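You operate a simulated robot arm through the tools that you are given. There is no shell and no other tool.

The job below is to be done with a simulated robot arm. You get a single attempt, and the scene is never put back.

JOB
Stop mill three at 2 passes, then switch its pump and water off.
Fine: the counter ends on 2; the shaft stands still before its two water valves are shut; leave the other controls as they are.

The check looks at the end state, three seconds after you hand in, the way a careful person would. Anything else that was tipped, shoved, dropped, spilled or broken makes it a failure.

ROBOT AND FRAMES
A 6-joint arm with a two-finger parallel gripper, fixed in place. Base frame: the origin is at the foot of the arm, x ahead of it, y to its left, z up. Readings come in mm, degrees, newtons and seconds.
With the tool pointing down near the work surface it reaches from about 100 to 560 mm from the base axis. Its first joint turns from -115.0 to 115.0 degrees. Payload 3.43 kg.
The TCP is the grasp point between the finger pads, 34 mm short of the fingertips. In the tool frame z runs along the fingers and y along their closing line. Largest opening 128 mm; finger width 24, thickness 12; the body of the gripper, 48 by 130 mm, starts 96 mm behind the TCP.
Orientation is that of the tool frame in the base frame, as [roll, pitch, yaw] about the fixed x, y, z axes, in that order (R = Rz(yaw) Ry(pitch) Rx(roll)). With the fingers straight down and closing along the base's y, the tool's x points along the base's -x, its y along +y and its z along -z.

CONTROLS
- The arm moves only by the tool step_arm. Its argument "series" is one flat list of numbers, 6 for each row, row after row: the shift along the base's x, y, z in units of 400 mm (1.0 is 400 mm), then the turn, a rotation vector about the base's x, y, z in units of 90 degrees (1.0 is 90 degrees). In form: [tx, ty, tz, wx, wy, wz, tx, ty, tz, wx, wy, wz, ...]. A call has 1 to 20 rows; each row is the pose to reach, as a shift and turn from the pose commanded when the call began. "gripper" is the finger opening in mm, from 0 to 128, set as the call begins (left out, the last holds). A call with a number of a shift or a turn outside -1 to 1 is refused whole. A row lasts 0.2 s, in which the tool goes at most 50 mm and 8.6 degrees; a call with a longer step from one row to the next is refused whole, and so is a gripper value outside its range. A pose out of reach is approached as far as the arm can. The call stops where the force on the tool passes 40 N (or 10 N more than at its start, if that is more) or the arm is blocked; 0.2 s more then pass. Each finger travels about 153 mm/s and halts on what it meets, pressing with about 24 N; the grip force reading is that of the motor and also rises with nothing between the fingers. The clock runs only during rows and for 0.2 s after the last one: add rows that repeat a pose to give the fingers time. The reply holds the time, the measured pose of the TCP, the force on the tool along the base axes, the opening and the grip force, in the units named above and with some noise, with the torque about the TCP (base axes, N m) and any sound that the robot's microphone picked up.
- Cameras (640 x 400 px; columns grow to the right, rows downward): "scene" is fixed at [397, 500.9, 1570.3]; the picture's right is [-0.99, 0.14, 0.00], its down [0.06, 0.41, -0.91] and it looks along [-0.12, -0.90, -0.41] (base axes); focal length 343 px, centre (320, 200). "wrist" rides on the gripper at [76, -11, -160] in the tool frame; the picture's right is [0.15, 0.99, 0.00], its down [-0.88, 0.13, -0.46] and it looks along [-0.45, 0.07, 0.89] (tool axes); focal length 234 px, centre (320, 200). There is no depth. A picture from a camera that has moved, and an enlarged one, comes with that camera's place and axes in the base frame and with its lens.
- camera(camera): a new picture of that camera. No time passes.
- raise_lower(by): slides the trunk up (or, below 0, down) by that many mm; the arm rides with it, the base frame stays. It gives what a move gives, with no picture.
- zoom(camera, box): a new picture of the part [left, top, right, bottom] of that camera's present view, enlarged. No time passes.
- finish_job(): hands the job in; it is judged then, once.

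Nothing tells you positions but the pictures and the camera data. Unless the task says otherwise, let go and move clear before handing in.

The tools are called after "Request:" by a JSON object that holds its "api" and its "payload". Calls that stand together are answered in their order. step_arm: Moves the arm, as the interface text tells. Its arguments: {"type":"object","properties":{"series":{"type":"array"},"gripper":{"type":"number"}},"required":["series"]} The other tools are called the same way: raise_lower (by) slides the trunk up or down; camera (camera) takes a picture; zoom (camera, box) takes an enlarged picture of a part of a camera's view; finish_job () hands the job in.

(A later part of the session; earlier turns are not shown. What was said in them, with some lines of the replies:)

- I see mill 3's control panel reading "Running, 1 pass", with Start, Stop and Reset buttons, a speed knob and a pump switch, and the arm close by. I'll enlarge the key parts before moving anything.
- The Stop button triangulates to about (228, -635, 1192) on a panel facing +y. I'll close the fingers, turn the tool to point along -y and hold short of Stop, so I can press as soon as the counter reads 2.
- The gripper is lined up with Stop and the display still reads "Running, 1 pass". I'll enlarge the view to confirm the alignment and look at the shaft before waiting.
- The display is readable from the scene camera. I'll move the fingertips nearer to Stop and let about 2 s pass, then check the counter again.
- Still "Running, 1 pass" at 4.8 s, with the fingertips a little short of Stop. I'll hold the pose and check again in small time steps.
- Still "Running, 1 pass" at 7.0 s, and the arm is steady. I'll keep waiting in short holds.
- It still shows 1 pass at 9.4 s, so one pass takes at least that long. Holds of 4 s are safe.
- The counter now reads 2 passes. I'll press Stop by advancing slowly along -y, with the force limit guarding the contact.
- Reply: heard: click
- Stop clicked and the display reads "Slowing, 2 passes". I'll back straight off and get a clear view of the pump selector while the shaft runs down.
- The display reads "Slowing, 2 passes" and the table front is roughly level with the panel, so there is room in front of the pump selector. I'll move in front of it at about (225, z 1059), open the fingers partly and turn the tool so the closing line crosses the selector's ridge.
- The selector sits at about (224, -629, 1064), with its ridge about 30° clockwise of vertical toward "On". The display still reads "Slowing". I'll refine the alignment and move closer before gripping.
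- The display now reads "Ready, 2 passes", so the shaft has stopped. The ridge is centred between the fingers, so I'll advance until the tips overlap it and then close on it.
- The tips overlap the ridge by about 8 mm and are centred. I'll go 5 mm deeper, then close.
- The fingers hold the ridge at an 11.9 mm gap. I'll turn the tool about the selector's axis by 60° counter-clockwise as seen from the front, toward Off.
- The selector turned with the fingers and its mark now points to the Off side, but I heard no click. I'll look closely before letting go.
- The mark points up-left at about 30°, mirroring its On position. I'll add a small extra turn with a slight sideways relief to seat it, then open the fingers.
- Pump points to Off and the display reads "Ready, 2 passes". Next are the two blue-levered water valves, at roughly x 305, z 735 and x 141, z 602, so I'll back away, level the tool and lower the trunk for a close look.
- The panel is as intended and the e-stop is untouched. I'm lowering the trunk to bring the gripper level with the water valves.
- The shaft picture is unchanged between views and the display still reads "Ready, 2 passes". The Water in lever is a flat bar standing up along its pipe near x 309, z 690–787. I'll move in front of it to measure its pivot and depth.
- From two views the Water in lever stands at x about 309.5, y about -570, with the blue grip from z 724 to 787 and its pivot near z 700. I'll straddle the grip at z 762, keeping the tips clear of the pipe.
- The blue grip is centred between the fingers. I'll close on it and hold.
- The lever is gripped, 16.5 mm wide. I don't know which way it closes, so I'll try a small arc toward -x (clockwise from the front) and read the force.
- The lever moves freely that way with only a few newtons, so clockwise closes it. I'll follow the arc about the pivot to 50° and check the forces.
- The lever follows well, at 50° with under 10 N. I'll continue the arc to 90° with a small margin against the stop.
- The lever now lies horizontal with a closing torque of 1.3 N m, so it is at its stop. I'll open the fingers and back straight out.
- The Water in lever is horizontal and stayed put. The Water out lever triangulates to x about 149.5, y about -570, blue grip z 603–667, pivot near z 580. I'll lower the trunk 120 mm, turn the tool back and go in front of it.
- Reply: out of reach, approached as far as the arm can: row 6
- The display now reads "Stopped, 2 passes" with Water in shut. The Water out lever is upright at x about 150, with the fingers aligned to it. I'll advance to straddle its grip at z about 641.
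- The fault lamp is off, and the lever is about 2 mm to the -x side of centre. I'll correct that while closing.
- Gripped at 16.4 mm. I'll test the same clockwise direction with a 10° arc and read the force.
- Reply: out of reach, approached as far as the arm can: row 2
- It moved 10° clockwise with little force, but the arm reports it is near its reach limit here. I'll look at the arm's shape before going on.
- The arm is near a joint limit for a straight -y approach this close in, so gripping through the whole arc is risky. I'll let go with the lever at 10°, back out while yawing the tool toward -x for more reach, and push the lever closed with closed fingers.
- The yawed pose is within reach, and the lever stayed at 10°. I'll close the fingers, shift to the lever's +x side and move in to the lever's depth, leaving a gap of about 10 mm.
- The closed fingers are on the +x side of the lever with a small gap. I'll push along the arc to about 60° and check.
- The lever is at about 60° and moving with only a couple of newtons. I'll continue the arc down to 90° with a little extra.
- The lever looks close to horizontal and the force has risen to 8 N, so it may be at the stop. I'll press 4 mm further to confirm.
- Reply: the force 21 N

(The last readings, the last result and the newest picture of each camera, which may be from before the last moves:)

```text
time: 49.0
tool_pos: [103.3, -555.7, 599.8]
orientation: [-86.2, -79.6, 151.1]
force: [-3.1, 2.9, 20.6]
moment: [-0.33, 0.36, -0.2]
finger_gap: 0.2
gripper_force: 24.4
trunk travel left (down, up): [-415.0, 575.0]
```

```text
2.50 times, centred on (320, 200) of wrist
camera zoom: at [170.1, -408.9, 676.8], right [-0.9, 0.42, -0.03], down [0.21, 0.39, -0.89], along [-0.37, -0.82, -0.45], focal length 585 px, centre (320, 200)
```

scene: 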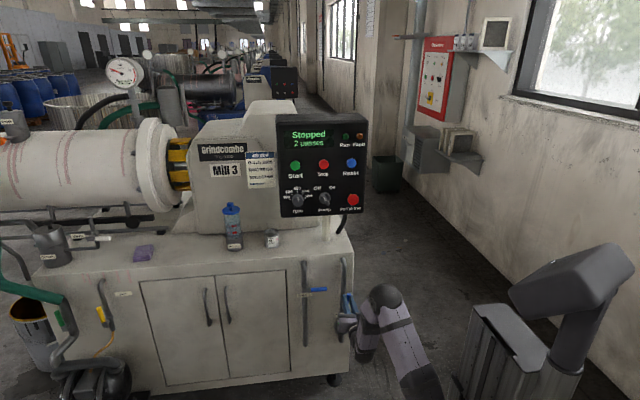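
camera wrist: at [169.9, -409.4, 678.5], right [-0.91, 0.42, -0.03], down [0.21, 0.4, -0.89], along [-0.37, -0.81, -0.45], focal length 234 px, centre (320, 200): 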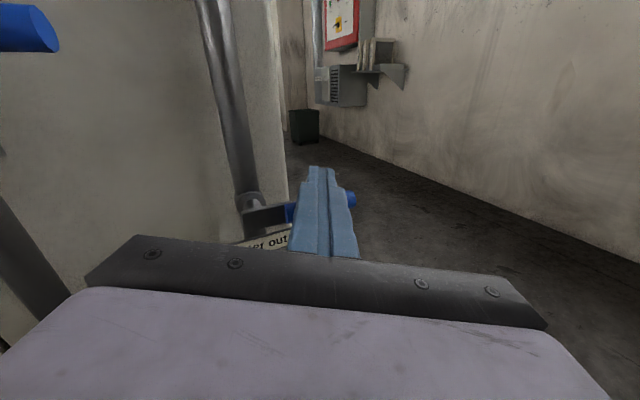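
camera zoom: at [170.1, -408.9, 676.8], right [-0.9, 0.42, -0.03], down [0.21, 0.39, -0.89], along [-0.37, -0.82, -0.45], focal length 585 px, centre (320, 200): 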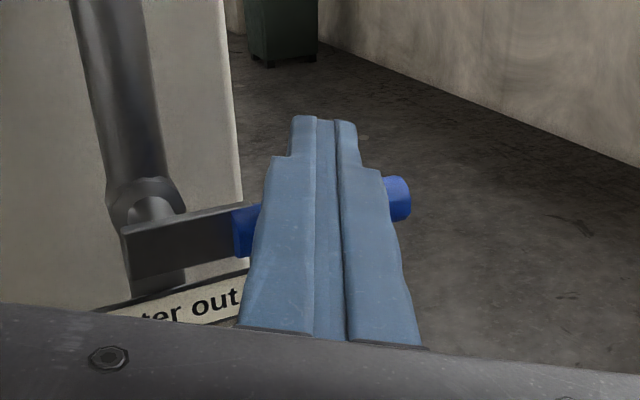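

It is firmly on the stop: 20 N with under 1 mm of motion. I'll lift off the lever, withdraw along the tool axis and inspect everything.

Request:
{"api": "step_arm", "payload": {"series": [0, 0, 0.03, 0, 0, 0, 0, 0, 0.07, 0, 0, 0, 0.03, 0.065, 0.08, 0, 0, 0, 0.07, 0.15, 0.08, 0, 0, 0, 0.11, 0.235, 0.08, 0, 0, 0]}}

Request:
{"api": "camera", "payload": {"camera": "scene"}}

Request:
{"api": "camera", "payload": {"camera": "wrist"}}

Request:
{"api": "zoom", "payload": {"camera": "scene", "box": [280, 230, 380, 350]}}

Request:
{"api": "zoom", "payload": {"camera": "scene", "box": [270, 115, 370, 220]}}

```text
time: 50.2
tool_pos: [151.1, -461.3, 627.8]
orientation: [-89.8, -80.0, 154.9]
force: [-0.3, -0.5, -0.3]
moment: [-0.02, 0.0, -0.01]
finger_gap: 0.0
gripper_force: 23.5
trunk travel left (down, up): [-415.0, 575.0]
```

```text
taken
```

scene: 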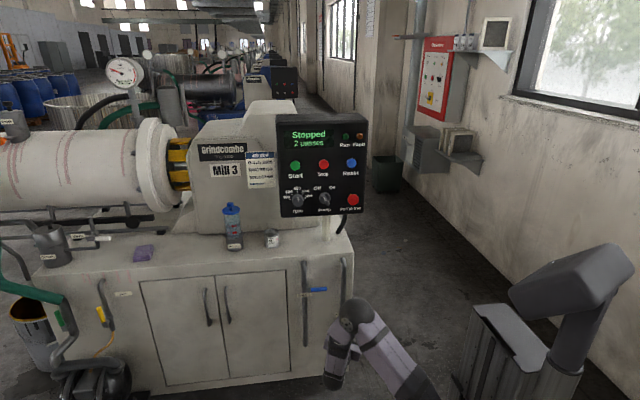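

```text
taken
camera wrist: at [216.0, -315.7, 706.2], right [-0.91, 0.42, -0.03], down [0.21, 0.4, -0.89], along [-0.37, -0.81, -0.46], focal length 234 px, centre (320, 200)
```

wrist: 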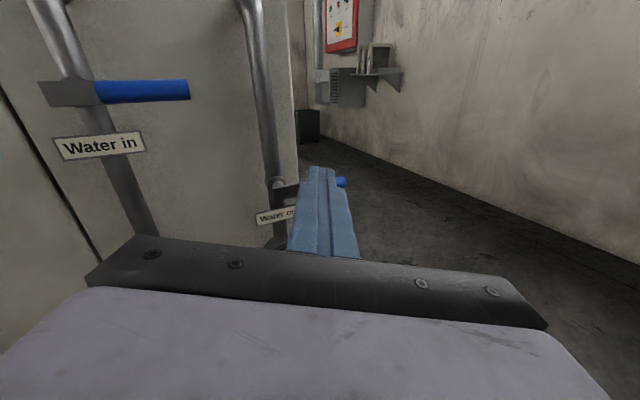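

```text
3.33 times, centred on (330, 290) of scene
camera zoom: at [397.0, 500.9, 1570.3], right [-0.99, 0.14, 0.0], down [0.06, 0.41, -0.91], along [-0.12, -0.9, -0.41], focal length 1145 px, centre (287, -100)
```

zoom: 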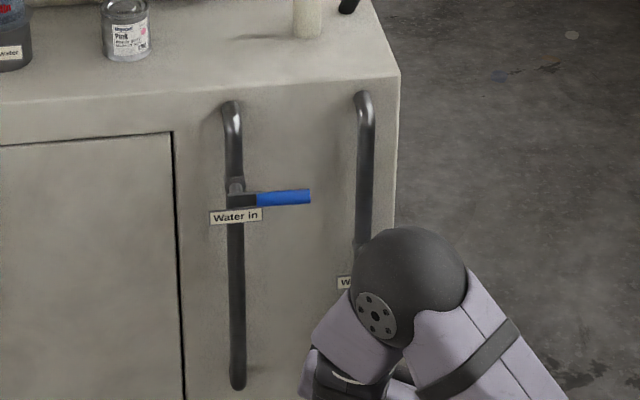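

```text
3.81 times, centred on (320, 168) of scene
camera zoom: at [397.0, 500.9, 1570.3], right [-0.99, 0.14, 0.0], down [0.06, 0.41, -0.91], along [-0.12, -0.9, -0.41], focal length 1308 px, centre (320, 324)
```

zoom: 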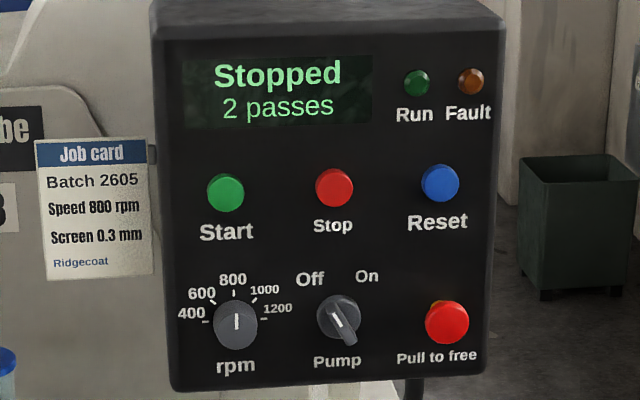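

Water in is shut, the panel reads "Stopped, 2 passes" and Pump is at Off. The arm still hides the Water out lever from the scene camera, so I'll raise the trunk to move clear and check it.

Request:
{"api": "raise_lower", "payload": {"by": 400}}

Request:
{"api": "camera", "payload": {"camera": "scene"}}

Request:
{"api": "zoom", "payload": {"camera": "scene", "box": [280, 230, 380, 350]}}

Request:
{"api": "zoom", "payload": {"camera": "scene", "box": [0, 210, 200, 400]}}

Request:
{"api": "zoom", "payload": {"camera": "scene", "box": [180, 100, 380, 225]}}

```text
time: 54.1
tool_pos: [150.4, -461.6, 1027.3]
orientation: [-90.0, -80.1, 155.0]
force: [0.4, -0.4, -0.1]
moment: [-0.02, 0.02, 0.01]
finger_gap: 0.0
gripper_force: 23.8
trunk travel left (down, up): [-815.0, 175.0]
```

```text
taken
```

scene: 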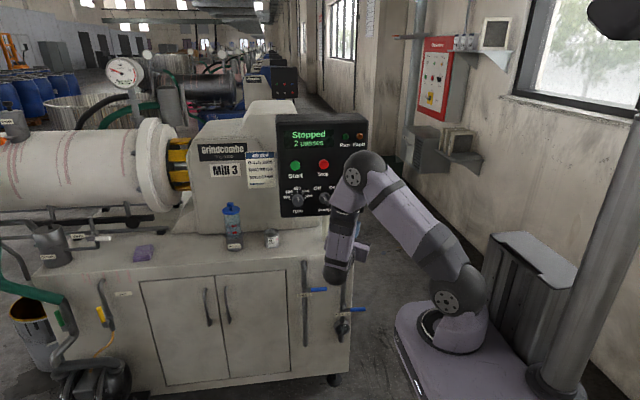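

```text
3.33 times, centred on (330, 290) of scene
camera zoom: at [397.0, 500.9, 1570.3], right [-0.99, 0.14, 0.0], down [0.06, 0.41, -0.91], along [-0.12, -0.9, -0.41], focal length 1145 px, centre (287, -100)
```

zoom: 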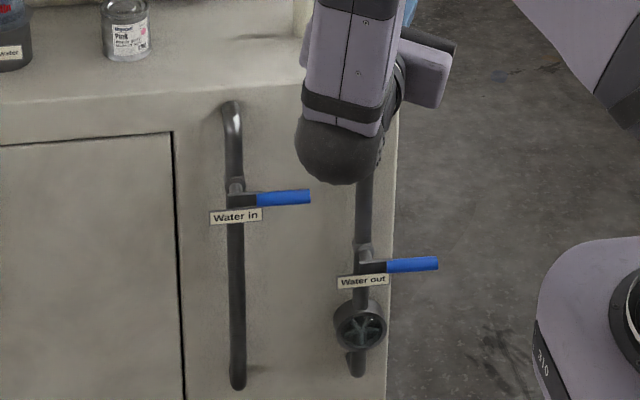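

```text
2.11 times, centred on (100, 305) of scene
camera zoom: at [397.0, 500.9, 1570.3], right [-0.99, 0.14, 0.0], down [0.06, 0.41, -0.91], along [-0.12, -0.9, -0.41], focal length 723 px, centre (783, -21)
```

zoom: 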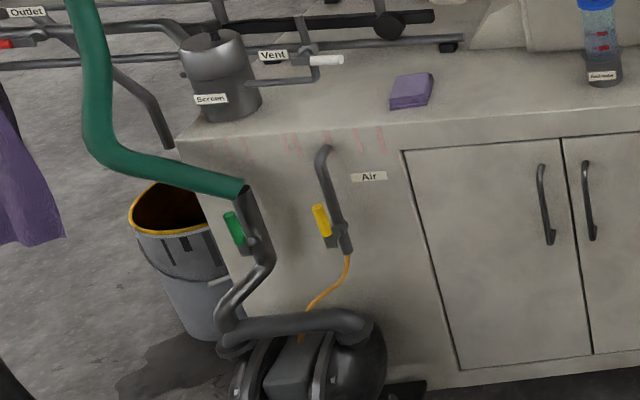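

```text
3.20 times, centred on (280, 162) of scene
camera zoom: at [397.0, 500.9, 1570.3], right [-0.99, 0.14, 0.0], down [0.06, 0.41, -0.91], along [-0.12, -0.9, -0.41], focal length 1099 px, centre (448, 320)
```

zoom: 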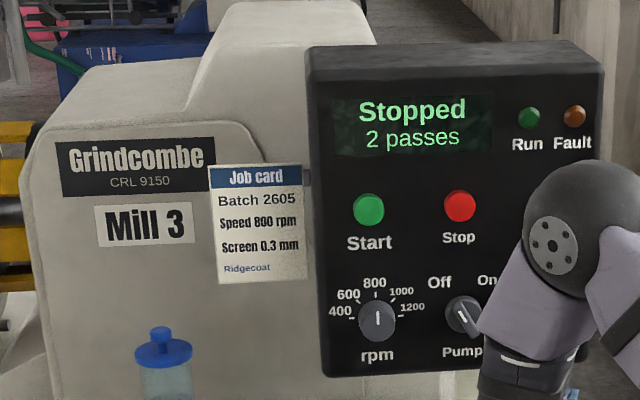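

Both water levers now lie across their pipes, the display reads "Stopped, 2 passes", and Pump is at Off. The rpm knob, Air, Vent and the other controls look unchanged from the start. The arm is clear of everything, so I'm handing in.

Request:
{"api": "finish_job", "payload": {}}

```text
The job is handed in.
```

Mill three is stopped with its counter on 2 passes, its pump is switched to Off, and both water valves are shut. I've handed the job in but have not seen the verdict.

- **Stop:** I pressed Stop once the counter reached 2. The display went from "Slowing" to "Ready" and the count stayed at 2.
- **Pump:** I turned the selector to Off only after the display showed "Ready".
- **Water valves:** I closed Water in first, then Water out, both after the shaft had stopped. Each lever now lies across its pipe and was firm against its stop. Partway through closing Water out I had to let go of the lever and push it the rest of the way, because the arm was near its reach limit.
- **Panel at the end:** It reads "Stopped, 2 passes" and the Fault lamp is off. It changed from "Ready" to "Stopped" after I closed Water in.

In the last pictures, the other controls I could see look the same as at the start. The arm hid Reset and the emergency stop in that final view, but both looked unchanged just before I raised the trunk. Nothing was knocked over or spilled that I could see.
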